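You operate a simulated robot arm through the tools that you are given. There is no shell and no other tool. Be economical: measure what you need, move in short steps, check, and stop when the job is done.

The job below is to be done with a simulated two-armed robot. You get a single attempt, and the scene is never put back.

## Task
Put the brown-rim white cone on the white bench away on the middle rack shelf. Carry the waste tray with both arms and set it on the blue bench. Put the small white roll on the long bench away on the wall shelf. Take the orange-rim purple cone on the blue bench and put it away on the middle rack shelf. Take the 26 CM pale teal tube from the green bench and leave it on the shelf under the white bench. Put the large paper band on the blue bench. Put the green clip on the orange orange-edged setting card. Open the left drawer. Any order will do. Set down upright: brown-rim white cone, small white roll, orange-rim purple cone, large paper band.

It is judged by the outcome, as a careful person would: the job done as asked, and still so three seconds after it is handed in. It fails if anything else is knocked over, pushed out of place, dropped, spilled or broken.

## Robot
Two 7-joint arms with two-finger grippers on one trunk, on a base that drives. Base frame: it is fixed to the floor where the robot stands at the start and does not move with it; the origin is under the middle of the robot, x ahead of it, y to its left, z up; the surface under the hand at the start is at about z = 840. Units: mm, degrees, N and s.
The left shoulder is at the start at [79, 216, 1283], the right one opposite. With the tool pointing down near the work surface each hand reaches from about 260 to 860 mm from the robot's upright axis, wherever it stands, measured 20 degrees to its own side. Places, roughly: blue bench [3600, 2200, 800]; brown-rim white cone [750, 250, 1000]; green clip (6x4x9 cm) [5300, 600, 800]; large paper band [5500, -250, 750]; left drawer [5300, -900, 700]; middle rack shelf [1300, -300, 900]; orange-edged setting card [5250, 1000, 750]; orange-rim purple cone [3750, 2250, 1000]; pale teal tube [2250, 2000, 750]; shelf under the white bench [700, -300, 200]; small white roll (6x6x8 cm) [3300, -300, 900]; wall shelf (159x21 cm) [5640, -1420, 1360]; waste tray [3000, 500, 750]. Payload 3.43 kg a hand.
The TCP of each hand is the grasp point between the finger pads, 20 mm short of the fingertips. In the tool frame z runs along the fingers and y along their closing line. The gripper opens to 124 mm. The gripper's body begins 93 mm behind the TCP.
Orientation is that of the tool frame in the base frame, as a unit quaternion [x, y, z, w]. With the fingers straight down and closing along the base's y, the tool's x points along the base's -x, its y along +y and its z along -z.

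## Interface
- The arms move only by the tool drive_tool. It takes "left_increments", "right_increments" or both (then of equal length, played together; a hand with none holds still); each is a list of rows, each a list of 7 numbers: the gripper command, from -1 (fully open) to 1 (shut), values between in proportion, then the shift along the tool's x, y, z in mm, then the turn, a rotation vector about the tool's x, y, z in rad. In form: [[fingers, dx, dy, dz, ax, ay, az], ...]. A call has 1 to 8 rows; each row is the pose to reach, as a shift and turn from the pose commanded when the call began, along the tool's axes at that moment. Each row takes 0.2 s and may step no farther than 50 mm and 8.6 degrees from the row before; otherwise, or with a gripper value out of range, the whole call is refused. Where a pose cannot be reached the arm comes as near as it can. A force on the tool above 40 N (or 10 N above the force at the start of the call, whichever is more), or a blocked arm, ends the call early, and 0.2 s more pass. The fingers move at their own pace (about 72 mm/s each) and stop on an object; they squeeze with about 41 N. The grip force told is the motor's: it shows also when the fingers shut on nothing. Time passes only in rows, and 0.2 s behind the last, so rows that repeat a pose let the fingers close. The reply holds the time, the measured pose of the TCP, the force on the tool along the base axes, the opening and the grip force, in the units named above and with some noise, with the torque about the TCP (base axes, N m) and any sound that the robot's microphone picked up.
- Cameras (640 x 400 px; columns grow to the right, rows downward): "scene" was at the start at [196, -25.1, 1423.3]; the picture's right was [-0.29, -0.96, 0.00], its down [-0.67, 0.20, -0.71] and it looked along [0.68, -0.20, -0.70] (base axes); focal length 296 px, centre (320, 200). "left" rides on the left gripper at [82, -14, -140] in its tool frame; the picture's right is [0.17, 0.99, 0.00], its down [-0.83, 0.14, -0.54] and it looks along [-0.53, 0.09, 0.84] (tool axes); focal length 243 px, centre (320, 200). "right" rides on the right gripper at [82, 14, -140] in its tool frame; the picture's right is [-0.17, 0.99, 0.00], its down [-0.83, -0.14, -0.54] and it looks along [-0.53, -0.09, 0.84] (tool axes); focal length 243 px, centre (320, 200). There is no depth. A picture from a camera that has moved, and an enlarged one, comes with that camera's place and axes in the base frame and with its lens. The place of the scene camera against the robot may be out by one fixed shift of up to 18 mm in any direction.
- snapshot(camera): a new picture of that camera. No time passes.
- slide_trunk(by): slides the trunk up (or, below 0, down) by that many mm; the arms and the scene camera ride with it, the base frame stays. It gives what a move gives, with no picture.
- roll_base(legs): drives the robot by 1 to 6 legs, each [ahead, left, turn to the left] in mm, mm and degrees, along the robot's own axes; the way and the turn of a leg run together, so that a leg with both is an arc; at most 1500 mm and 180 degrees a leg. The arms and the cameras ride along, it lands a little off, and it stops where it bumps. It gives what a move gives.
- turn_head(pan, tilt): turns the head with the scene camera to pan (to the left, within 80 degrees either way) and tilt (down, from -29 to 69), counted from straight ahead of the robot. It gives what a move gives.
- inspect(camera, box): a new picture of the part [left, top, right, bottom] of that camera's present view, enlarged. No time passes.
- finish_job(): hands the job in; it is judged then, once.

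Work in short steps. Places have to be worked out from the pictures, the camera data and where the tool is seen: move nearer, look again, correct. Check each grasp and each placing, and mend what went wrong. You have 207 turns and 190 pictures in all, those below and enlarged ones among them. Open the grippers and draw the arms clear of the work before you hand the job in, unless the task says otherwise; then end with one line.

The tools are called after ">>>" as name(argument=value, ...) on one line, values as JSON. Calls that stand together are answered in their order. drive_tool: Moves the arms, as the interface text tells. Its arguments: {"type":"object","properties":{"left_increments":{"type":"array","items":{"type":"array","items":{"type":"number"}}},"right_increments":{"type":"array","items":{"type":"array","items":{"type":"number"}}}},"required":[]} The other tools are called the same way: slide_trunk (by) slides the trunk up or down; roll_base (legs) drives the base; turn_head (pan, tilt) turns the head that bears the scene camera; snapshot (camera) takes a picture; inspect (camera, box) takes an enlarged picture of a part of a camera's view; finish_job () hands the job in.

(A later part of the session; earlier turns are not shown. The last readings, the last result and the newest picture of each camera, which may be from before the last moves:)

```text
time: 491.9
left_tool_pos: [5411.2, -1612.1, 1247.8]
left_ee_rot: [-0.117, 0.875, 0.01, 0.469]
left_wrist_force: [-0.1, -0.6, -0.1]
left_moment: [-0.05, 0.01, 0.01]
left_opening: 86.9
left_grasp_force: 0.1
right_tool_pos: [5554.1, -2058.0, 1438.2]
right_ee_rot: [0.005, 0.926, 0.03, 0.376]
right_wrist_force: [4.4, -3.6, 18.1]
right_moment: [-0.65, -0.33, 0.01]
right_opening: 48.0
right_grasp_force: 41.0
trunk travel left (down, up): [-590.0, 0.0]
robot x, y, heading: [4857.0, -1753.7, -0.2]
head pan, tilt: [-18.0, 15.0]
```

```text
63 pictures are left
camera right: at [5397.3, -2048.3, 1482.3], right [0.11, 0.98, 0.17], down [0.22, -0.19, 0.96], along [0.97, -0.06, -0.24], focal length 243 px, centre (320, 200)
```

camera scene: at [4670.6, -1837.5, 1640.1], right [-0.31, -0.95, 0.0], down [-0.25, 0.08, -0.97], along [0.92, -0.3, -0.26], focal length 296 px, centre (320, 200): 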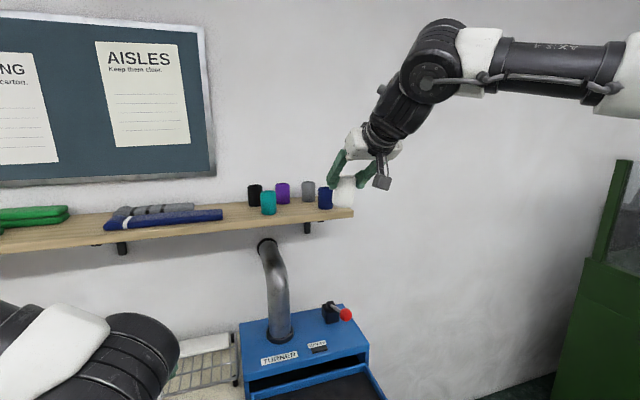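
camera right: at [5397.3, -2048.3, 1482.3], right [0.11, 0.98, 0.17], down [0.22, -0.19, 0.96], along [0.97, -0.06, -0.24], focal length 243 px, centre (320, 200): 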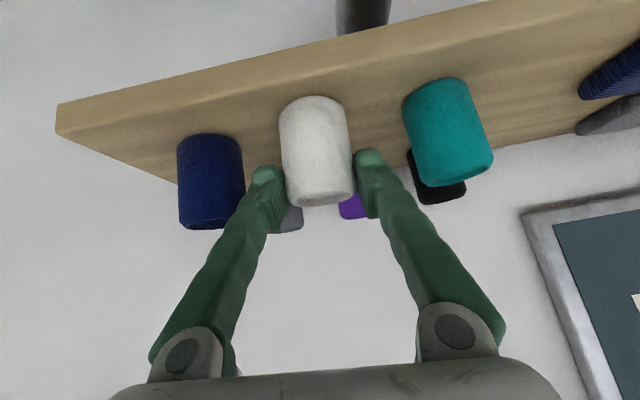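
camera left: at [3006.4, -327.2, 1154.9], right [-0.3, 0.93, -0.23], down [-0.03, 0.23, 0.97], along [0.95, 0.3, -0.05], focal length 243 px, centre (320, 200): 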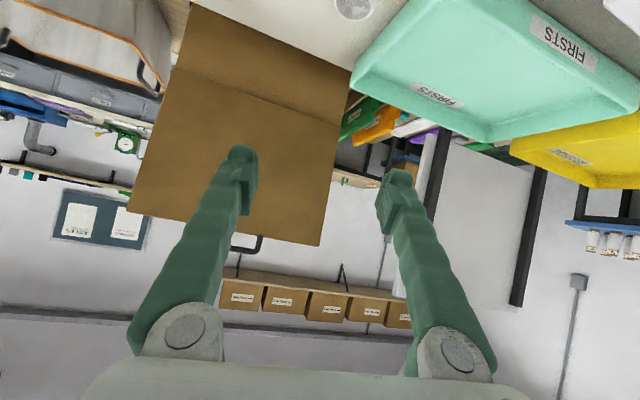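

Contact (18 N). Ease up 3 mm, open partway, and retreat along the fingers.

>>> drive_tool(right_increments=[[1, -2, 0, -2, 0, 0, 0], [0.1, -2, 0, -2, 0, 0, 0], [-0.1, -2, 0, -2, 0, 0, 0], [-0.1, -2, 0, -2, 0, 0, 0], [-0.1, -2, 0, -30, 0, 0, 0], [-0.1, -2, 0, -70, 0, 0, 0], [-0.1, -2, 0, -110, 0, 0, 0]])

>>> snapshot(camera="right")

```text
time: 493.5
left_tool_pos: [5411.7, -1613.0, 1247.4]
left_ee_rot: [-0.118, 0.876, 0.01, 0.468]
left_wrist_force: [-0.1, -0.6, 0.1]
left_moment: [-0.01, -0.02, -0.03]
left_opening: 86.7
left_grasp_force: 0.0
right_tool_pos: [5476.2, -2061.2, 1513.0]
right_ee_rot: [0.005, 0.928, 0.03, 0.372]
right_wrist_force: [0.6, 1.0, -0.2]
right_moment: [0.0, -0.03, 0.0]
right_opening: 68.2
right_grasp_force: 0.1
trunk travel left (down, up): [-590.0, 0.0]
robot x, y, heading: [4854.4, -1753.0, -0.2]
head pan, tilt: [-18.0, 15.0]
```

```text
62 pictures are left
camera right: at [5320.5, -2051.3, 1559.0], right [0.11, 0.98, 0.17], down [0.23, -0.19, 0.95], along [0.97, -0.06, -0.25], focal length 243 px, centre (320, 200)
```

right: 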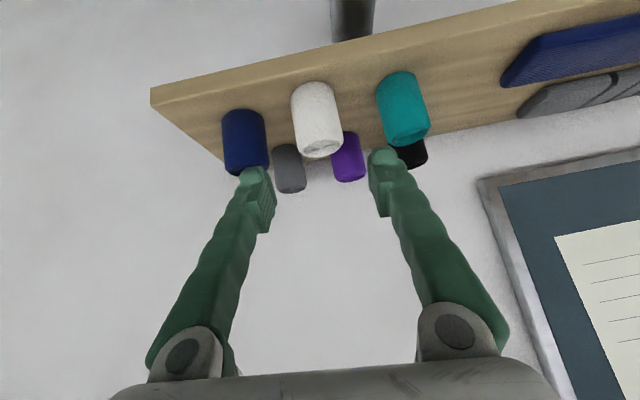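

The roll stands upright. Next the drawers: back off, move to y≈-900 and look.

>>> roll_base(legs=[[-420, 0, 0], [0, 870, 0]])

>>> turn_head(pan=0, tilt=30)

>>> snapshot(camera="scene")

```text
time: 507.9
left_tool_pos: [5006.5, -769.8, 1245.4]
left_ee_rot: [-0.11, 0.877, 0.006, 0.468]
left_wrist_force: [-0.4, 0.2, 0.5]
left_moment: [-0.03, 0.0, 0.01]
left_opening: 86.9
left_grasp_force: 0.1
right_tool_pos: [5066.3, -1220.3, 1510.3]
right_ee_rot: [0.013, 0.928, 0.026, 0.37]
right_wrist_force: [-0.7, -1.0, 0.0]
right_moment: [-0.01, -0.02, 0.03]
right_opening: 68.2
right_grasp_force: 0.0
trunk travel left (down, up): [-590.0, 0.0]
robot x, y, heading: [4450.1, -900.8, -1.2]
head pan, tilt: [-18.0, 15.0]
```

```text
time: 508.7
left_tool_pos: [5007.3, -771.0, 1246.0]
left_ee_rot: [-0.11, 0.877, 0.006, 0.468]
left_wrist_force: [0.4, 0.5, -0.2]
left_moment: [-0.01, -0.04, 0.02]
left_opening: 86.7
left_grasp_force: 0.0
right_tool_pos: [5066.8, -1220.7, 1512.9]
right_ee_rot: [0.013, 0.928, 0.027, 0.371]
right_wrist_force: [-0.3, -0.1, 0.6]
right_moment: [0.0, 0.0, 0.0]
right_opening: 68.3
right_grasp_force: 0.1
trunk travel left (down, up): [-590.0, 0.0]
robot x, y, heading: [4449.9, -895.3, -1.1]
head pan, tilt: [0.0, 30.0]
```

```text
61 pictures are left
camera scene: at [4541.8, -902.2, 1616.0], right [-0.02, -1.0, 0.0], down [-0.5, 0.01, -0.87], along [0.87, -0.02, -0.5], focal length 296 px, centre (320, 200)
```

scene: 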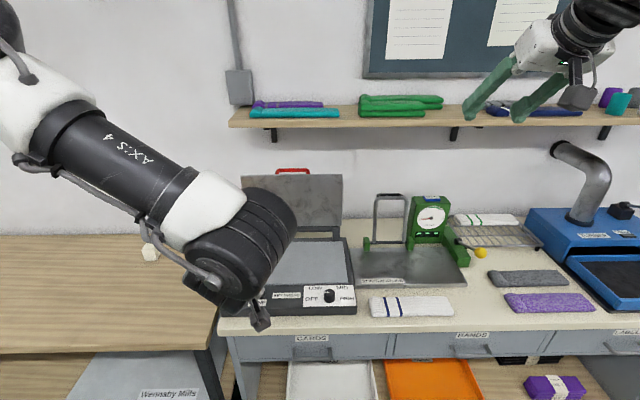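

The left drawer is "CARDS". I zoom on its handle.

>>> inspect(camera="scene", box=[230, 310, 400, 400])

```text
3.76 times, centred on (315, 355) of scene
camera zoom: at [4541.8, -902.2, 1616.0], right [-0.02, -1.0, 0.0], down [-0.5, 0.01, -0.87], along [0.87, -0.02, -0.5], focal length 1116 px, centre (339, -384)
```

zoom: 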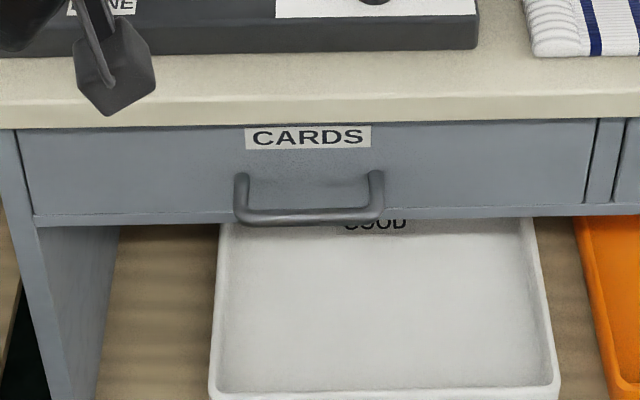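

The CARDS drawer has a bar handle at about (5090,-891,735). I'll use the left hand as for the tube: body angled 34°, hand yawed so one finger goes behind the bar. First level the left hand.

>>> drive_tool(left_increments=[[-1, 0, 0, 0, 0, 0.14, 0], [-1, 0, 0, 0, 0, 0.28, 0], [-1, 0, 0, 0, 0, 0.42, 0], [-1, 0, 0, 0, 0, 0.56, 0], [-1, 0, 0, 0, 0, 0.7, 0], [-1, 0, 0, 0, 0, 0.84, 0], [-1, 0, 0, 0, 0, 0.97, 0]], right_increments=[[-1, 15, 0, 10, 0, 0.11, 0], [-1, 30, 0, 20, 0, 0.22, 0], [-1, 50, 0, 35, 0, 0.33, 0], [-1, 70, 0, 50, 0, 0.44, 0], [-1, 90, 0, 60, 0, 0.55, 0], [-1, 115, 0, 75, 0, 0.66, 0], [-1, 140, 0, 90, 0, 0.76, 0]])

>>> roll_base(legs=[[-200, 0, 0], [0, -430, 0], [0, 0, 34.5]])

```text
time: 510.3
left_tool_pos: [5011.3, -770.9, 1242.9]
left_ee_rot: [-0.1, 0.994, -0.046, 0.003]
left_wrist_force: [0.0, 0.0, -0.3]
left_moment: [-0.01, 0.06, -0.01]
left_opening: 124.4
left_grasp_force: 0.0
right_tool_pos: [4983.9, -1233.3, 1323.4]
right_ee_rot: [0.002, 0.999, 0.033, 0.005]
right_wrist_force: [0.9, 0.1, -1.2]
right_moment: [0.03, 0.05, -0.01]
right_opening: 124.1
right_grasp_force: 0.0
right hand out of reach, approached as far as the arm can: row 4, 5, 6, 7
trunk travel left (down, up): [-590.0, 0.0]
robot x, y, heading: [4448.7, -899.3, -1.2]
head pan, tilt: [0.0, 30.0]
```

```text
time: 511.9
left_tool_pos: [4854.6, -766.4, 1244.0]
left_ee_rot: [-0.098, 0.994, -0.044, 0.004]
left_wrist_force: [-0.3, -0.9, -0.3]
left_moment: [0.09, 0.02, 0.0]
left_opening: 124.0
left_grasp_force: 0.0
right_tool_pos: [4825.5, -1229.9, 1325.1]
right_ee_rot: [0.005, 0.999, 0.037, 0.006]
right_wrist_force: [-0.1, -0.7, -0.7]
right_moment: [0.12, -0.05, 0.0]
right_opening: 124.1
right_grasp_force: 0.1
trunk travel left (down, up): [-590.0, 0.0]
robot x, y, heading: [4294.6, -885.1, -1.5]
head pan, tilt: [0.0, 30.0]
stopped in leg 1: the robot was blocked; the commanded pose is now the measured one
```

Something behind stopped me (probably the wheeled basket). I move forward a bit, away from it, then sideways and turn.

>>> roll_base(legs=[[120, 0, 0], [0, -430, 0], [0, 0, 35.5]])

>>> drive_tool(left_increments=[[-1, 0, 0, 20, 0, 0, -0.14], [-1, 0, 0, 45, 0, 0, -0.28], [-1, 0, 0, 70, 0, 0, -0.42], [-1, 0, 0, 95, 0, 0, -0.56], [-1, 0, 0, 120, 0, 0, -0.7], [-1, 0, 0, 145, 0, 0, -0.84], [-1, 0, 0, 170, 0, 0, -0.98]])

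>>> turn_head(pan=80, tilt=25)

>>> snapshot(camera="scene")

```text
time: 521.3
left_tool_pos: [4792.1, -894.8, 1245.5]
left_ee_rot: [-0.39, 0.92, -0.042, 0.018]
left_wrist_force: [0.1, 0.3, -0.9]
left_moment: [-0.03, -0.01, -0.02]
left_opening: 124.0
left_grasp_force: 0.1
right_tool_pos: [5033.0, -1291.2, 1326.5]
right_ee_rot: [-0.293, 0.955, 0.035, -0.004]
right_wrist_force: [0.3, -0.3, 0.3]
right_moment: [0.0, 0.01, 0.01]
right_opening: 124.0
right_grasp_force: 0.1
trunk travel left (down, up): [-590.0, 0.0]
robot x, y, heading: [4402.5, -1314.0, 33.3]
head pan, tilt: [0.0, 30.0]
```

```text
time: 522.9
left_tool_pos: [4805.5, -905.5, 1074.3]
left_ee_rot: [0.777, -0.628, 0.046, 0.005]
left_wrist_force: [-0.1, -0.2, -0.8]
left_moment: [0.0, 0.01, -0.04]
left_opening: 124.2
left_grasp_force: 0.0
right_tool_pos: [5032.1, -1291.8, 1326.4]
right_ee_rot: [-0.292, 0.956, 0.035, -0.004]
right_wrist_force: [0.2, -0.2, 0.8]
right_moment: [-0.03, -0.01, 0.04]
right_opening: 124.1
right_grasp_force: 0.0
trunk travel left (down, up): [-590.0, 0.0]
robot x, y, heading: [4406.7, -1315.1, 33.3]
head pan, tilt: [0.0, 30.0]
```

```text
time: 524.5
left_tool_pos: [4804.9, -905.8, 1074.8]
left_ee_rot: [0.776, -0.629, 0.047, 0.004]
left_wrist_force: [-0.3, -0.3, -0.3]
left_moment: [0.01, 0.03, -0.03]
left_opening: 124.2
left_grasp_force: 0.1
right_tool_pos: [5031.4, -1291.9, 1326.4]
right_ee_rot: [-0.292, 0.956, 0.035, -0.003]
right_wrist_force: [0.1, -0.6, 0.1]
right_moment: [0.03, 0.05, 0.03]
right_opening: 123.9
right_grasp_force: 0.1
trunk travel left (down, up): [-590.0, 0.0]
robot x, y, heading: [4400.6, -1316.0, 33.1]
head pan, tilt: [80.0, 25.0]
```

```text
59 pictures are left
camera scene: at [4368.1, -1229.8, 1623.9], right [0.92, 0.39, 0.0], down [0.17, -0.39, -0.91], along [-0.36, 0.83, -0.42], focal length 296 px, centre (320, 200)
```

scene: 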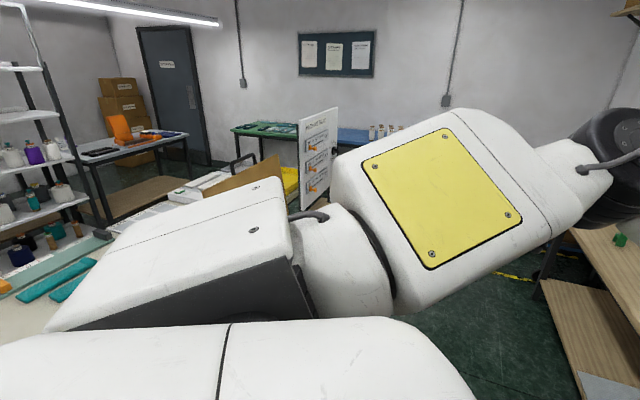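

The rack in the distance is still fine. Now finish the hand's yaw and tilt, and lower toward handle height in front of the desk.

>>> drive_tool(left_increments=[[-1, 0, 0, 40, 0, 0, 0.105], [-1, 0, 0, 80, 0, 0, 0.21], [-1, 0, 0, 120, 0, 0, 0.21]])

>>> drive_tool(left_increments=[[-1, 0, 0, 20, 0.115, 0, 0], [-1, 0, 0, 40, 0.23, 0, 0], [-1, 0, 0, 60, 0.345, 0, 0], [-1, 0, 0, 80, 0.46, 0, 0]])

>>> slide_trunk(by=-110)

>>> snapshot(camera="left")

```text
time: 525.3
left_tool_pos: [4812.7, -913.0, 958.6]
left_ee_rot: [0.707, -0.706, 0.046, -0.001]
left_wrist_force: [0.4, 0.2, 0.7]
left_moment: [0.0, 0.01, 0.0]
left_opening: 123.9
left_grasp_force: 0.1
right_tool_pos: [5031.7, -1292.3, 1325.2]
right_ee_rot: [-0.292, 0.956, 0.035, -0.004]
right_wrist_force: [0.6, 0.4, -0.9]
right_moment: [0.01, 0.01, 0.0]
right_opening: 124.0
right_grasp_force: 0.0
trunk travel left (down, up): [-590.0, 0.0]
robot x, y, heading: [4404.9, -1310.6, 33.1]
head pan, tilt: [80.0, 25.0]
```

```text
time: 526.3
left_tool_pos: [4817.1, -918.3, 877.4]
left_ee_rot: [0.687, -0.677, 0.207, -0.162]
left_wrist_force: [-0.5, -0.3, 0.3]
left_moment: [-0.01, 0.01, -0.01]
left_opening: 123.7
left_grasp_force: 0.2
right_tool_pos: [5032.1, -1291.0, 1325.5]
right_ee_rot: [-0.292, 0.956, 0.035, -0.003]
right_wrist_force: [0.0, 0.2, -0.2]
right_moment: [0.01, -0.04, 0.0]
right_opening: 123.9
right_grasp_force: 0.0
trunk travel left (down, up): [-590.0, 0.0]
robot x, y, heading: [4404.9, -1310.6, 33.2]
head pan, tilt: [80.0, 25.0]
```

```text
time: 527.7
left_tool_pos: [4817.0, -918.5, 767.6]
left_ee_rot: [0.687, -0.677, 0.206, -0.163]
left_wrist_force: [-1.1, 0.4, 0.4]
left_moment: [0.02, -0.01, 0.02]
left_opening: 124.0
left_grasp_force: 0.1
right_tool_pos: [5032.0, -1292.1, 1217.6]
right_ee_rot: [-0.292, 0.956, 0.035, -0.002]
right_wrist_force: [-0.3, -0.4, 0.8]
right_moment: [0.05, -0.02, 0.0]
right_opening: 123.9
right_grasp_force: 0.2
trunk travel left (down, up): [-480.0, 110.0]
robot x, y, heading: [4402.8, -1314.7, 33.1]
head pan, tilt: [80.0, 25.0]
```

```text
58 pictures are left
camera left: at [4757.3, -992.6, 899.9], right [-0.85, -0.19, -0.49], down [-0.39, 0.85, 0.34], along [0.35, 0.48, -0.8], focal length 243 px, centre (320, 200)
```

left: 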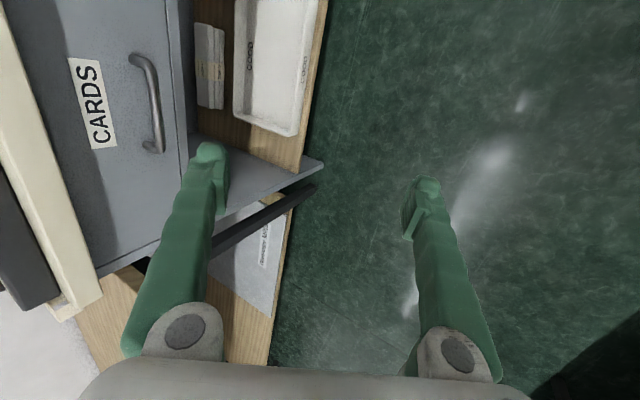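

Now I see the handle clearly from the hand; two rays put the bar at ≈(5107,-900,708). I drive to a standoff with the gripper narrowed, and look again.

>>> slide_trunk(by=26)

>>> roll_base(legs=[[200, -105, 0]])

>>> drive_tool(left_increments=[[0.35, 0, 0, 0, 0, 0, 0], [0.35, 0, 0, 0, 0, 0, 0], [0.35, 0, 0, 0, 0, 0, 0]])

>>> snapshot(camera="left")

```text
time: 528.4
left_tool_pos: [4817.3, -920.0, 791.9]
left_ee_rot: [0.687, -0.678, 0.206, -0.161]
left_wrist_force: [0.5, 0.5, 0.1]
left_moment: [0.05, 0.06, -0.01]
left_opening: 124.0
left_grasp_force: 0.0
right_tool_pos: [5031.7, -1292.0, 1242.0]
right_ee_rot: [-0.292, 0.956, 0.034, -0.004]
right_wrist_force: [-0.4, -0.5, -0.1]
right_moment: [0.0, 0.02, -0.02]
right_opening: 124.0
right_grasp_force: 0.1
trunk travel left (down, up): [-506.0, 84.0]
robot x, y, heading: [4402.7, -1314.1, 33.2]
head pan, tilt: [80.0, 25.0]
```

```text
time: 530.5
left_tool_pos: [5048.8, -899.9, 793.7]
left_ee_rot: [0.684, -0.681, 0.207, -0.161]
left_wrist_force: [-0.4, 0.8, 0.4]
left_moment: [0.0, 0.0, 0.01]
left_opening: 124.0
left_grasp_force: 0.0
right_tool_pos: [5259.2, -1275.0, 1242.8]
right_ee_rot: [-0.288, 0.957, 0.034, -0.003]
right_wrist_force: [-0.8, -0.9, -0.1]
right_moment: [0.02, -0.01, -0.03]
right_opening: 124.0
right_grasp_force: 0.1
trunk travel left (down, up): [-506.0, 84.0]
robot x, y, heading: [4633.0, -1293.2, 32.4]
head pan, tilt: [80.0, 25.0]
```

```text
time: 531.2
left_tool_pos: [5048.8, -898.9, 792.3]
left_ee_rot: [0.683, -0.682, 0.207, -0.161]
left_wrist_force: [0.2, -0.5, 0.1]
left_moment: [-0.01, -0.02, 0.01]
left_opening: 40.2
left_grasp_force: 0.1
right_tool_pos: [5260.8, -1275.2, 1241.6]
right_ee_rot: [-0.287, 0.957, 0.034, -0.004]
right_wrist_force: [0.6, 0.3, -0.3]
right_moment: [-0.02, 0.02, -0.03]
right_opening: 124.0
right_grasp_force: 0.2
trunk travel left (down, up): [-506.0, 84.0]
robot x, y, heading: [4628.0, -1296.6, 32.4]
head pan, tilt: [80.0, 25.0]
```

```text
57 pictures are left
camera left: at [4989.5, -973.0, 924.8], right [-0.86, -0.19, -0.48], down [-0.38, 0.86, 0.34], along [0.35, 0.48, -0.81], focal length 243 px, centre (320, 200)
```

left: 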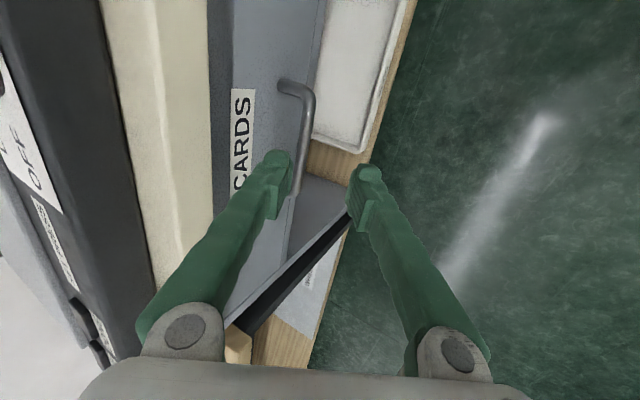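

Refined bar position (5117,-903,702). I shift 13 mm across and advance most of the way, then check before going around the bar.

>>> drive_tool(left_increments=[[0.35, -1, -13, 15, 0, 0, 0], [0.35, -2, -13.5, 45, 0, 0, 0], [0.35, -3, -13.5, 72, 0, 0, 0]])

>>> inspect(camera="left", box=[220, 60, 420, 220])

```text
time: 532.0
left_tool_pos: [5099.7, -901.3, 737.9]
left_ee_rot: [0.684, -0.681, 0.205, -0.161]
left_wrist_force: [-0.1, -0.7, 0.1]
left_moment: [-0.01, -0.02, 0.02]
left_opening: 40.3
left_grasp_force: 0.0
right_tool_pos: [5261.6, -1275.1, 1242.5]
right_ee_rot: [-0.287, 0.957, 0.034, -0.003]
right_wrist_force: [-0.1, -0.3, 1.1]
right_moment: [0.0, 0.01, -0.02]
right_opening: 123.9
right_grasp_force: 0.0
trunk travel left (down, up): [-506.0, 84.0]
robot x, y, heading: [4631.9, -1294.8, 32.7]
head pan, tilt: [80.0, 25.0]
```

```text
2.50 times, centred on (320, 140) of left
camera zoom: at [5039.0, -975.0, 870.4], right [-0.86, -0.18, -0.48], down [-0.38, 0.86, 0.34], along [0.35, 0.48, -0.81], focal length 606 px, centre (320, 350)
```

zoom: 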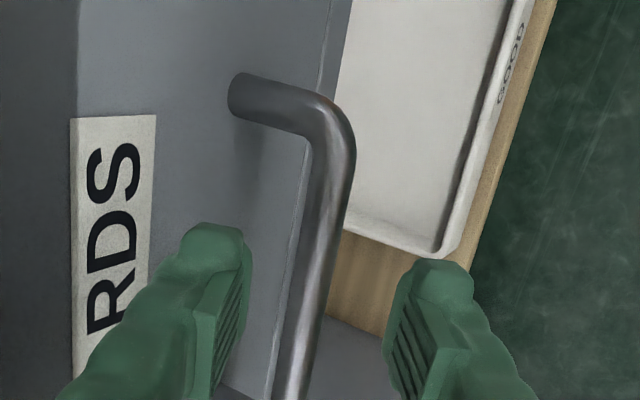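

The bar lies nicely between the fingers. Advance the rest and close on it.

>>> drive_tool(left_increments=[[0.35, 0, 0, 12, 0, 0, 0], [0.35, 0, 0, 24, 0, 0, 0], [0.35, 0, 0, 33, 0, 0, 0], [1, 0, 0, 33, 0, 0, 0], [1, 0, 0, 33, 0, 0, 0]])

>>> inspect(camera="left", box=[220, 60, 420, 220])

```text
time: 533.2
left_tool_pos: [5115.2, -902.6, 710.7]
left_ee_rot: [0.683, -0.681, 0.207, -0.163]
left_wrist_force: [0.4, -0.2, 10.2]
left_moment: [0.1, -0.12, 0.04]
left_opening: 6.1
left_grasp_force: 34.6
right_tool_pos: [5258.7, -1275.4, 1242.8]
right_ee_rot: [-0.287, 0.957, 0.035, -0.003]
right_wrist_force: [-0.4, -1.5, 0.4]
right_moment: [0.0, -0.01, 0.01]
right_opening: 124.1
right_grasp_force: 0.0
trunk travel left (down, up): [-506.0, 84.0]
robot x, y, heading: [4630.1, -1291.5, 32.6]
head pan, tilt: [80.0, 25.0]
```

```text
2.50 times, centred on (320, 140) of left
camera zoom: at [5054.9, -975.4, 843.0], right [-0.85, -0.19, -0.49], down [-0.38, 0.86, 0.34], along [0.36, 0.48, -0.8], focal length 606 px, centre (320, 350)
```

zoom: 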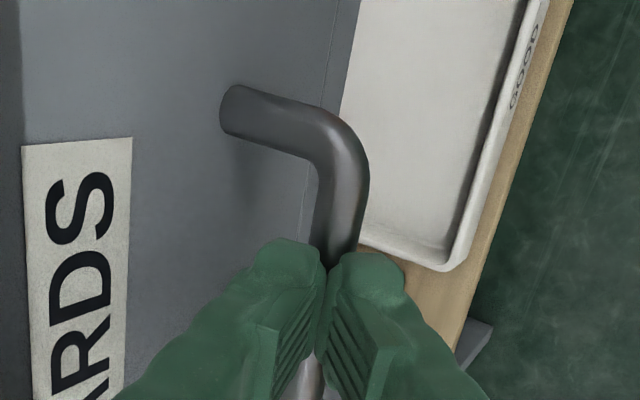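

The tips pinched only the top of the bar. Reopen, go 22 mm deeper, and close again.

>>> drive_tool(left_increments=[[0.3, 0, 0, -8, 0, 0, 0], [0.3, 0, 0, -8, 0, 0, 0], [0.3, 0, 0, 5, 0, 0, 0], [0.3, 0, 0, 15, 0, 0, 0], [0.3, 0, 0, 23, 0, 0, 0], [1, 0, 0, 23, 0, 0, 0], [1, 0, 0, 23, 0, 0, 0], [1, 0, 0, 23, 0, 0, 0]])

>>> inspect(camera="left", box=[220, 60, 420, 220])

```text
time: 535.0
left_tool_pos: [5125.5, -905.8, 688.8]
left_ee_rot: [0.683, -0.682, 0.207, -0.16]
left_wrist_force: [1.6, 0.0, 2.3]
left_moment: [0.38, 0.03, -0.89]
left_opening: 5.8
left_grasp_force: 39.2
right_tool_pos: [5260.6, -1274.5, 1243.1]
right_ee_rot: [-0.287, 0.957, 0.035, -0.003]
right_wrist_force: [-0.4, 0.1, -0.5]
right_moment: [0.0, -0.01, -0.01]
right_opening: 124.1
right_grasp_force: 0.0
trunk travel left (down, up): [-506.0, 84.0]
robot x, y, heading: [4632.6, -1292.7, 32.3]
head pan, tilt: [80.0, 25.0]
```

```text
2.50 times, centred on (320, 140) of left
camera zoom: at [5065.9, -978.1, 821.0], right [-0.86, -0.18, -0.48], down [-0.38, 0.86, 0.34], along [0.35, 0.48, -0.8], focal length 606 px, centre (320, 350)
```

zoom: 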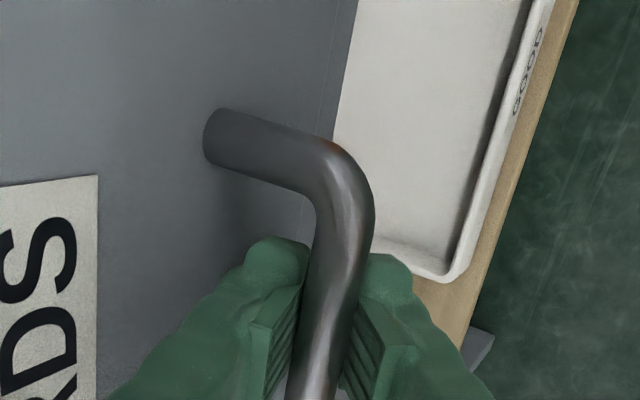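

The bar is properly held. Pull the drawer by driving the base straight back (−x).

>>> roll_base(legs=[[-84, 53, 0], [-84, 53, 0]])

>>> snapshot(camera="left")

```text
time: 537.4
left_tool_pos: [4930.1, -904.9, 687.2]
left_ee_rot: [0.684, -0.681, 0.207, -0.161]
left_wrist_force: [1.4, -7.9, 0.2]
left_moment: [0.35, 0.04, -0.88]
left_opening: 6.1
left_grasp_force: 38.2
right_tool_pos: [5064.7, -1274.6, 1241.0]
right_ee_rot: [-0.288, 0.957, 0.035, -0.004]
right_wrist_force: [-0.6, -0.4, -0.8]
right_moment: [0.0, 0.05, 0.0]
right_opening: 124.0
right_grasp_force: 0.0
trunk travel left (down, up): [-506.0, 84.0]
robot x, y, heading: [4434.5, -1294.4, 32.8]
head pan, tilt: [80.0, 25.0]
```

```text
53 pictures are left
camera left: at [4869.8, -978.1, 820.8], right [-0.86, -0.19, -0.48], down [-0.38, 0.86, 0.34], along [0.35, 0.48, -0.81], focal length 243 px, centre (320, 200)
```

left: 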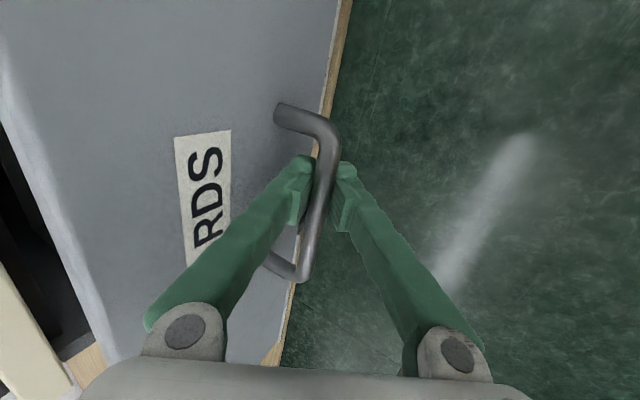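

The drawer follows: 195 mm open. I pull another 90 mm.

>>> roll_base(legs=[[-76, 48, 0]])

>>> drive_tool(left_increments=[[0.3, 0, 0, 0, 0, 0, 0], [0.3, 0, 0, 0, 0, 0, 0], [0.3, 0, 0, -40, 0, 0, 0], [0.3, 0, 0, -85, 0, 0, 0], [0.3, 0, 0, -130, 0, 0, 0]])

>>> turn_head(pan=-10, tilt=40)

>>> snapshot(camera="scene")

```text
time: 538.8
left_tool_pos: [4842.6, -905.1, 687.5]
left_ee_rot: [0.683, -0.682, 0.207, -0.161]
left_wrist_force: [2.5, 0.9, -6.2]
left_moment: [0.61, -0.01, -0.72]
left_opening: 6.0
left_grasp_force: 38.3
right_tool_pos: [4976.9, -1274.9, 1241.2]
right_ee_rot: [-0.287, 0.957, 0.034, -0.004]
right_wrist_force: [0.2, 0.5, 0.0]
right_moment: [0.0, -0.01, 0.01]
right_opening: 124.0
right_grasp_force: 0.1
trunk travel left (down, up): [-506.0, 84.0]
robot x, y, heading: [4345.4, -1289.2, 32.5]
head pan, tilt: [80.0, 25.0]
```

```text
time: 540.0
left_tool_pos: [4773.9, -899.1, 805.4]
left_ee_rot: [0.683, -0.681, 0.208, -0.161]
left_wrist_force: [-0.4, 0.3, -0.7]
left_moment: [0.02, -0.01, 0.02]
left_opening: 43.5
left_grasp_force: 0.1
right_tool_pos: [4973.8, -1274.3, 1242.9]
right_ee_rot: [-0.286, 0.957, 0.034, -0.003]
right_wrist_force: [0.6, -0.3, 0.2]
right_moment: [-0.01, 0.03, 0.0]
right_opening: 124.0
right_grasp_force: 0.1
trunk travel left (down, up): [-506.0, 84.0]
robot x, y, heading: [4344.1, -1291.9, 32.5]
head pan, tilt: [80.0, 25.0]
```

```text
time: 541.6
left_tool_pos: [4773.9, -898.7, 804.9]
left_ee_rot: [0.683, -0.681, 0.208, -0.161]
left_wrist_force: [0.6, 0.0, 0.5]
left_moment: [0.0, -0.02, 0.02]
left_opening: 43.4
left_grasp_force: 0.1
right_tool_pos: [4975.9, -1275.3, 1242.1]
right_ee_rot: [-0.287, 0.957, 0.034, -0.003]
right_wrist_force: [0.0, -0.5, -0.6]
right_moment: [0.0, 0.04, 0.03]
right_opening: 124.1
right_grasp_force: 0.1
trunk travel left (down, up): [-506.0, 84.0]
robot x, y, heading: [4347.1, -1292.5, 32.6]
head pan, tilt: [-10.0, 40.0]
```

```text
52 pictures are left
camera scene: at [4496.9, -1212.4, 1507.3], right [0.38, -0.92, 0.0], down [-0.59, -0.25, -0.77], along [0.71, 0.29, -0.64], focal length 296 px, centre (320, 200)
```

scene: 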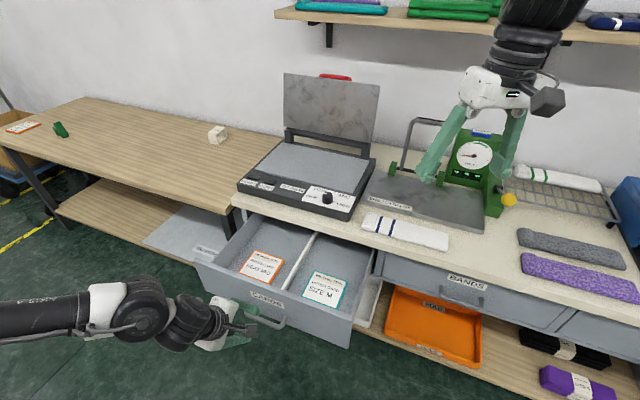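

The drawer is fully open, showing its cards. The clip (60,130), the orange-edged card (22,127) and the paper band (217,135) are on the wooden table. I lift and normalise the left hand first.

>>> drive_tool(left_increments=[[-1, 2, -20, -35, 0, 0, 0], [-1, 4, -40, -70, -0.1, 0, 0], [-1, 6, -58, -100, -0.2, 0, 0], [-1, 8, -75, -130, -0.33, 0, 0], [-1, 8, -75, -130, -0.46, 0, 0]])

>>> drive_tool(left_increments=[[-1, 0, 0, -20, 0, 0, 0.14], [-1, 0, 0, -40, 0, 0, 0.28], [-1, 0, 0, -60, 0, 0, 0.42], [-1, 0, 0, -80, 0, 0, 0.56], [-1, 0, 0, -100, 0, 0, 0.7], [-1, 0, 0, -120, 0, 0, 0.84], [-1, 0, 0, -140, 0, 0, 0.98]])

>>> roll_base(legs=[[0, 0, -32.5], [0, 1000, 0], [0, 480, 0]])

>>> turn_head(pan=5, tilt=35)

>>> snapshot(camera="scene")

```text
time: 542.8
left_tool_pos: [4776.0, -896.8, 951.0]
left_ee_rot: [-0.702, 0.711, -0.046, 0.0]
left_wrist_force: [0.0, 0.2, -0.5]
left_moment: [0.0, 0.01, 0.01]
left_opening: 124.1
left_grasp_force: 0.1
right_tool_pos: [4975.7, -1276.2, 1242.1]
right_ee_rot: [-0.287, 0.957, 0.035, -0.004]
right_wrist_force: [0.8, 0.2, -1.0]
right_moment: [0.02, 0.04, 0.02]
right_opening: 124.0
right_grasp_force: 0.1
trunk travel left (down, up): [-506.0, 84.0]
robot x, y, heading: [4348.3, -1294.5, 32.2]
head pan, tilt: [-10.0, 40.0]
```

```text
time: 544.4
left_tool_pos: [4762.8, -904.8, 1091.2]
left_ee_rot: [-0.288, 0.957, -0.039, 0.024]
left_wrist_force: [-0.9, -0.7, 0.1]
left_moment: [0.06, -0.02, 0.0]
left_opening: 124.3
left_grasp_force: 0.1
left hand out of reach, approached as far as the arm can: row 7
right_tool_pos: [4973.4, -1276.8, 1242.2]
right_ee_rot: [-0.286, 0.957, 0.035, -0.003]
right_wrist_force: [0.3, -0.1, 0.4]
right_moment: [0.02, 0.0, 0.02]
right_opening: 123.7
right_grasp_force: 0.1
trunk travel left (down, up): [-506.0, 84.0]
robot x, y, heading: [4344.9, -1294.8, 32.2]
head pan, tilt: [-10.0, 40.0]
```

```text
time: 548.7
left_tool_pos: [4910.9, -1171.4, 1090.7]
left_ee_rot: [-0.002, 0.999, -0.046, 0.011]
left_wrist_force: [0.7, 0.0, -0.2]
left_moment: [-0.04, -0.01, 0.01]
left_opening: 123.8
left_grasp_force: 0.0
right_tool_pos: [4884.5, -1598.4, 1241.1]
right_ee_rot: [-0.001, 0.999, 0.034, 0.007]
right_wrist_force: [0.4, -0.8, 0.4]
right_moment: [0.02, 0.01, -0.02]
right_opening: 124.2
right_grasp_force: 0.1
trunk travel left (down, up): [-506.0, 84.0]
robot x, y, heading: [4349.8, -1266.7, -1.0]
head pan, tilt: [-10.0, 40.0]
stopped in leg 2: the robot was blocked; the commanded pose is now the measured one
```

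```text
time: 549.4
left_tool_pos: [4912.5, -1170.6, 1090.1]
left_ee_rot: [0.0, 0.999, -0.046, 0.012]
left_wrist_force: [0.8, 0.0, 0.0]
left_moment: [0.01, 0.04, 0.01]
left_opening: 123.9
left_grasp_force: 0.0
right_tool_pos: [4884.6, -1598.4, 1242.8]
right_ee_rot: [-0.001, 0.999, 0.034, 0.006]
right_wrist_force: [-1.0, -0.6, 0.4]
right_moment: [-0.02, 0.02, -0.02]
right_opening: 124.1
right_grasp_force: 0.0
trunk travel left (down, up): [-506.0, 84.0]
robot x, y, heading: [4348.8, -1269.2, -0.7]
head pan, tilt: [5.0, 35.0]
```

```text
51 pictures are left
camera scene: at [4524.0, -1264.2, 1514.8], right [0.07, -1.0, 0.0], down [-0.57, -0.04, -0.82], along [0.82, 0.06, -0.57], focal length 296 px, centre (320, 200)
```

scene: 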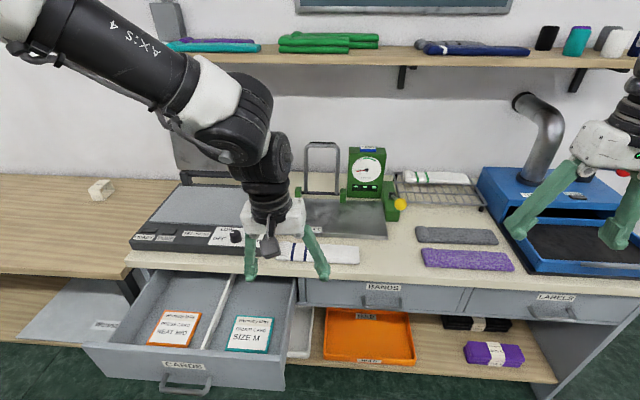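

The basket behind blocks the sidestep; I go 90 forward first (staying clear of the open drawer), then left.

>>> roll_base(legs=[[100, -20, 0.7], [0, 1000, 0], [0, 500, 0]])

>>> snapshot(camera="scene")

```text
time: 570.8
left_tool_pos: [5029.6, 314.4, 1089.4]
left_ee_rot: [0.0, 0.999, -0.045, 0.012]
left_wrist_force: [-0.4, -0.1, 0.1]
left_moment: [-0.02, -0.01, -0.01]
left_opening: 124.1
left_grasp_force: 0.0
right_tool_pos: [5002.2, -111.5, 1241.0]
right_ee_rot: [0.001, 0.999, 0.034, 0.007]
right_wrist_force: [-0.2, 0.0, 0.4]
right_moment: [0.0, 0.0, -0.01]
right_opening: 124.1
right_grasp_force: 0.0
trunk travel left (down, up): [-506.0, 84.0]
robot x, y, heading: [4463.8, 220.7, -0.4]
head pan, tilt: [5.0, 35.0]
```

```text
50 pictures are left
camera scene: at [4641.7, 222.8, 1514.9], right [0.07, -1.0, 0.0], down [-0.57, -0.04, -0.82], along [0.82, 0.06, -0.57], focal length 296 px, centre (320, 200)
```

scene: 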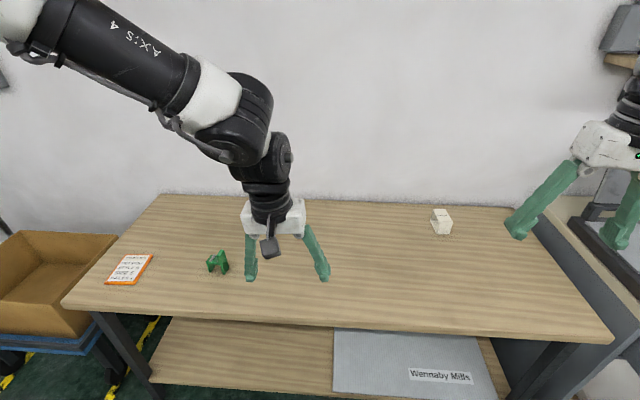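

I can see clip ≈(5277,595), card ≈(5255,885), band ≈(5530,-165). I move so the left hand hovers above the clip.

>>> roll_base(legs=[[0, 265, 0.4], [220, 0, 0]])

>>> snapshot(camera="left")

```text
time: 576.4
left_tool_pos: [5248.9, 582.4, 1091.6]
left_ee_rot: [-0.008, 0.999, -0.045, 0.012]
left_wrist_force: [-0.1, -0.8, 0.8]
left_moment: [0.01, 0.0, -0.02]
left_opening: 124.0
left_grasp_force: 0.0
right_tool_pos: [5228.4, 154.7, 1243.1]
right_ee_rot: [-0.008, 0.999, 0.034, 0.007]
right_wrist_force: [-0.1, -0.3, 0.0]
right_moment: [0.0, -0.04, -0.01]
right_opening: 123.9
right_grasp_force: 0.1
trunk travel left (down, up): [-506.0, 84.0]
robot x, y, heading: [4689.3, 479.8, 0.4]
head pan, tilt: [5.0, 35.0]
```

```text
49 pictures are left
camera left: at [5162.8, 579.5, 1230.3], right [-0.18, 0.98, -0.09], down [0.81, 0.2, 0.54], along [0.55, 0.02, -0.83], focal length 243 px, centre (320, 200)
```

left: 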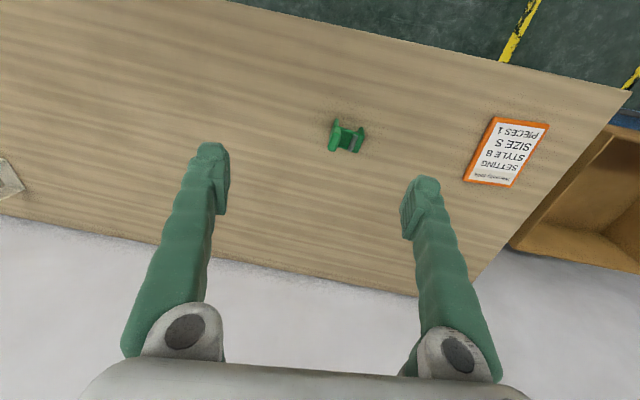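

Triangulated clip at (5306,612,~787). I zoom in on its shape.

>>> inspect(camera="left", box=[290, 90, 410, 180])

```text
4.44 times, centred on (350, 135) of left
camera zoom: at [5162.8, 579.5, 1230.3], right [-0.18, 0.98, -0.09], down [0.81, 0.2, 0.54], along [0.55, 0.02, -0.83], focal length 1078 px, centre (187, 489)
```

zoom: 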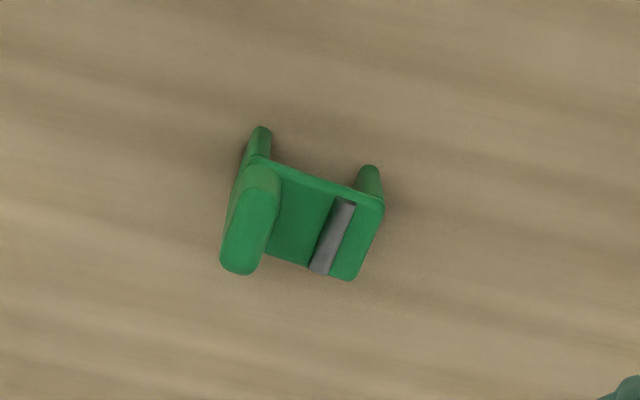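

Clip is aligned with y, about 60 mm across. I level the hand, move above it and descend to look once more.

>>> drive_tool(left_increments=[[-0.6, -15, 8, 30, -0.045, 0.012, 0], [-0.6, -30, 16, 65, -0.09, 0.025, 0], [-0.6, -45, 24, 105, -0.09, 0.025, 0], [-0.6, -57, 30, 145, -0.09, 0.025, 0], [-0.6, -57, 30, 180, -0.09, 0.025, 0]])

>>> snapshot(camera="left")

```text
time: 577.6
left_tool_pos: [5250.5, 551.1, 937.8]
left_ee_rot: [-0.016, 1.0, 0.001, 0.003]
left_wrist_force: [0.1, 0.2, -0.1]
left_moment: [-0.01, 0.0, -0.02]
left_opening: 99.3
left_grasp_force: 0.1
left hand out of reach, approached as far as the arm can: row 1, 2, 3, 4, 5
right_tool_pos: [5231.3, 155.2, 1241.1]
right_ee_rot: [-0.008, 0.999, 0.034, 0.006]
right_wrist_force: [0.6, 0.0, -0.4]
right_moment: [0.0, 0.02, 0.01]
right_opening: 123.9
right_grasp_force: 0.0
trunk travel left (down, up): [-506.0, 84.0]
robot x, y, heading: [4689.4, 476.0, -0.1]
head pan, tilt: [5.0, 35.0]
```

```text
47 pictures are left
camera left: at [5167.6, 533.4, 1076.4], right [-0.2, 0.98, 0.0], down [0.82, 0.17, 0.55], along [0.53, 0.11, -0.84], focal length 243 px, centre (320, 200)
```

left: 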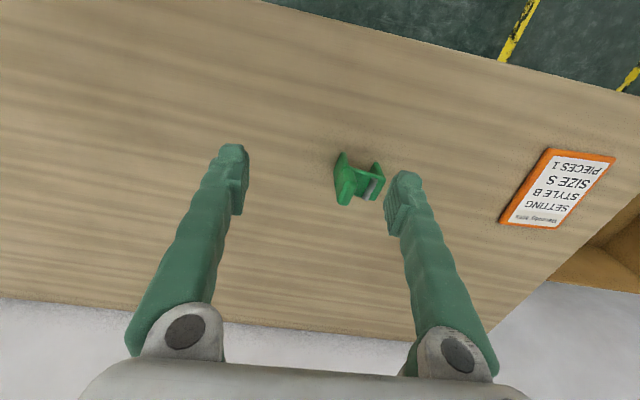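

I pull the arm's command back to where it actually is, then use base and trunk to line up over the clip.

>>> drive_tool(left_increments=[[-0.6, 28, -30, -14, 0, 0, 0], [-0.6, 56, -61, -27, 0, 0, 0]])

>>> roll_base(legs=[[52, 62, 0]])

>>> slide_trunk(by=-80)

>>> snapshot(camera="left")

```text
time: 578.2
left_tool_pos: [5196.2, 504.4, 960.1]
left_ee_rot: [-0.017, 1.0, 0.006, -0.007]
left_wrist_force: [-1.0, -0.2, -0.4]
left_moment: [0.01, 0.01, -0.02]
left_opening: 99.1
left_grasp_force: 0.1
right_tool_pos: [5229.3, 154.1, 1241.5]
right_ee_rot: [-0.009, 0.999, 0.034, 0.007]
right_wrist_force: [0.4, -0.7, 0.0]
right_moment: [0.01, -0.01, 0.0]
right_opening: 124.0
right_grasp_force: 0.1
trunk travel left (down, up): [-506.0, 84.0]
robot x, y, heading: [4685.9, 473.6, 0.5]
head pan, tilt: [5.0, 35.0]
```

```text
time: 579.7
left_tool_pos: [5251.2, 564.6, 963.7]
left_ee_rot: [-0.018, 1.0, 0.003, -0.005]
left_wrist_force: [0.3, 0.8, -0.6]
left_moment: [-0.01, 0.0, -0.01]
left_opening: 99.1
left_grasp_force: 0.0
right_tool_pos: [5282.1, 216.6, 1242.5]
right_ee_rot: [-0.009, 0.999, 0.035, 0.007]
right_wrist_force: [-0.1, 0.7, 0.1]
right_moment: [0.01, 0.01, 0.03]
right_opening: 123.8
right_grasp_force: 0.0
trunk travel left (down, up): [-506.0, 84.0]
robot x, y, heading: [4741.5, 542.6, 0.2]
head pan, tilt: [5.0, 35.0]
```

```text
time: 580.8
left_tool_pos: [5252.4, 566.0, 883.9]
left_ee_rot: [-0.018, 1.0, 0.003, -0.004]
left_wrist_force: [-0.4, 0.1, 0.3]
left_moment: [-0.01, 0.0, 0.0]
left_opening: 99.5
left_grasp_force: 0.0
right_tool_pos: [5283.3, 217.7, 1162.0]
right_ee_rot: [-0.008, 0.999, 0.034, 0.006]
right_wrist_force: [0.2, 0.1, 0.7]
right_moment: [-0.02, 0.04, 0.01]
right_opening: 124.2
right_grasp_force: 0.1
trunk travel left (down, up): [-426.0, 164.0]
robot x, y, heading: [4741.6, 538.8, 0.2]
head pan, tilt: [5.0, 35.0]
```

```text
46 pictures are left
camera left: at [5171.1, 547.4, 1024.5], right [-0.2, 0.98, 0.01], down [0.83, 0.17, 0.53], along [0.52, 0.11, -0.85], focal length 243 px, centre (320, 200)
```

left: 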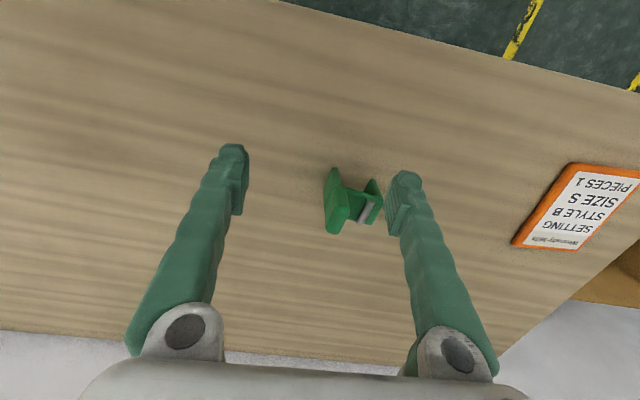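

Clip still reads (5307,613). Base 47 left and 15 ahead; arm 40 forward; then descend.

>>> roll_base(legs=[[15, 47, 0]])

>>> drive_tool(left_increments=[[-0.6, -20, 0, 10, 0, 0, 0], [-0.6, -40, 0, 20, 0, 0, 0], [-0.6, -40, 0, 40, 0, 0, 0]])

>>> snapshot(camera="left")

```text
time: 582.1
left_tool_pos: [5266.4, 612.0, 883.3]
left_ee_rot: [-0.018, 1.0, 0.003, -0.006]
left_wrist_force: [-0.1, 0.0, 0.0]
left_moment: [0.02, -0.01, 0.0]
left_opening: 98.9
left_grasp_force: 0.0
right_tool_pos: [5297.1, 263.0, 1162.1]
right_ee_rot: [-0.008, 0.999, 0.036, 0.006]
right_wrist_force: [-0.1, 0.5, -0.2]
right_moment: [-0.01, -0.02, -0.03]
right_opening: 124.2
right_grasp_force: 0.1
trunk travel left (down, up): [-426.0, 164.0]
robot x, y, heading: [4756.2, 585.7, -0.1]
head pan, tilt: [5.0, 35.0]
```

```text
time: 583.0
left_tool_pos: [5306.5, 613.7, 839.9]
left_ee_rot: [-0.019, 1.0, 0.003, -0.006]
left_wrist_force: [0.0, 0.0, -0.7]
left_moment: [0.0, -0.01, -0.04]
left_opening: 99.1
left_grasp_force: 0.0
right_tool_pos: [5298.0, 264.8, 1163.2]
right_ee_rot: [-0.009, 0.999, 0.035, 0.005]
right_wrist_force: [-0.3, 0.6, 0.7]
right_moment: [0.01, 0.0, -0.03]
right_opening: 123.8
right_grasp_force: 0.0
trunk travel left (down, up): [-426.0, 164.0]
robot x, y, heading: [4754.1, 584.1, 0.1]
head pan, tilt: [5.0, 35.0]
```

```text
45 pictures are left
camera left: at [5226.4, 596.1, 981.5], right [-0.2, 0.98, 0.01], down [0.83, 0.17, 0.53], along [0.52, 0.12, -0.85], focal length 243 px, centre (320, 200)
```

left: 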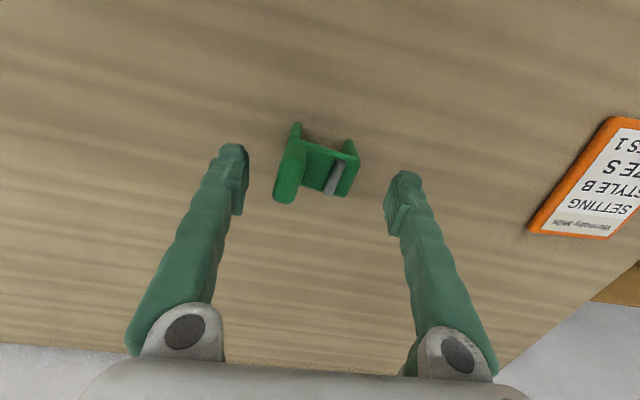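

Perfectly centred. Descend to z≈805 and close.

>>> drive_tool(left_increments=[[-0.6, 0, 0, 15, 0, 0, 0], [-0.6, 0, 0, 27, 0, 0, 0], [-0.6, 0, 0, 34, 0, 0, 0], [1, 0, 0, 34, 0, 0, 0], [1, 0, 0, 34, 0, 0, 0], [1, 0, 0, 34, 0, 0, 0]])

>>> drive_tool(left_increments=[[1, 0, 0, -20, 0, 0, 0], [1, 0, 0, -50, 0, 0, 0], [1, 0, 0, -80, 0, 0, 0]])

>>> snapshot(camera="left")

```text
time: 584.4
left_tool_pos: [5306.6, 614.3, 809.3]
left_ee_rot: [-0.019, 1.0, 0.003, -0.006]
left_wrist_force: [-0.5, -0.1, 0.0]
left_moment: [-0.02, 0.01, -0.02]
left_opening: 55.4
left_grasp_force: 41.4
right_tool_pos: [5297.5, 263.2, 1161.8]
right_ee_rot: [-0.009, 0.999, 0.034, 0.006]
right_wrist_force: [-0.9, -0.3, -0.3]
right_moment: [-0.03, 0.03, -0.01]
right_opening: 123.9
right_grasp_force: 0.0
trunk travel left (down, up): [-426.0, 164.0]
robot x, y, heading: [4762.9, 588.6, 0.2]
head pan, tilt: [5.0, 35.0]
```

```text
time: 585.1
left_tool_pos: [5308.5, 621.8, 887.5]
left_ee_rot: [-0.023, 1.0, 0.005, -0.007]
left_wrist_force: [-1.1, -0.3, 0.2]
left_moment: [0.0, -0.05, 0.01]
left_opening: 55.5
left_grasp_force: 40.9
right_tool_pos: [5297.5, 264.2, 1161.8]
right_ee_rot: [-0.008, 0.999, 0.034, 0.006]
right_wrist_force: [-1.5, 0.5, -1.0]
right_moment: [0.01, -0.02, 0.02]
right_opening: 124.1
right_grasp_force: 0.1
trunk travel left (down, up): [-426.0, 164.0]
robot x, y, heading: [4755.7, 587.9, 0.1]
head pan, tilt: [5.0, 35.0]
```

```text
44 pictures are left
camera left: at [5227.9, 602.7, 1028.4], right [-0.21, 0.98, 0.01], down [0.83, 0.17, 0.53], along [0.52, 0.12, -0.85], focal length 243 px, centre (320, 200)
```

left: 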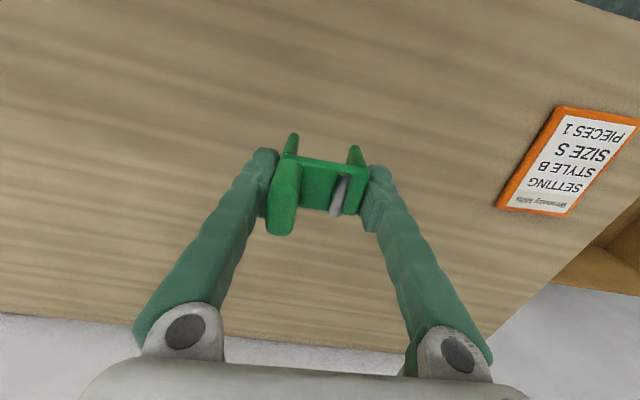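

Clip held. Card centre ≈(5276,904): shift the base by (−32, +284) and check.

>>> roll_base(legs=[[-32, 284, 0]])

>>> snapshot(camera="left")

```text
time: 589.5
left_tool_pos: [5275.5, 905.3, 889.2]
left_ee_rot: [-0.026, 1.0, 0.002, -0.006]
left_wrist_force: [0.1, -0.1, -0.4]
left_moment: [0.0, -0.03, 0.0]
left_opening: 55.5
left_grasp_force: 41.2
right_tool_pos: [5266.2, 550.4, 1161.2]
right_ee_rot: [-0.01, 0.999, 0.034, 0.005]
right_wrist_force: [0.1, -0.1, 0.1]
right_moment: [-0.03, -0.03, -0.04]
right_opening: 124.2
right_grasp_force: 0.0
trunk travel left (down, up): [-426.0, 164.0]
robot x, y, heading: [4725.3, 870.9, 0.4]
head pan, tilt: [5.0, 35.0]
```

```text
43 pictures are left
camera left: at [5195.7, 887.3, 1030.6], right [-0.22, 0.98, 0.0], down [0.83, 0.18, 0.53], along [0.52, 0.12, -0.85], focal length 243 px, centre (320, 200)
```

left: 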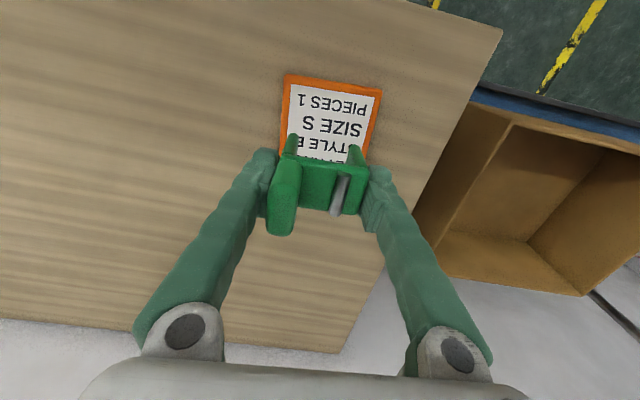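

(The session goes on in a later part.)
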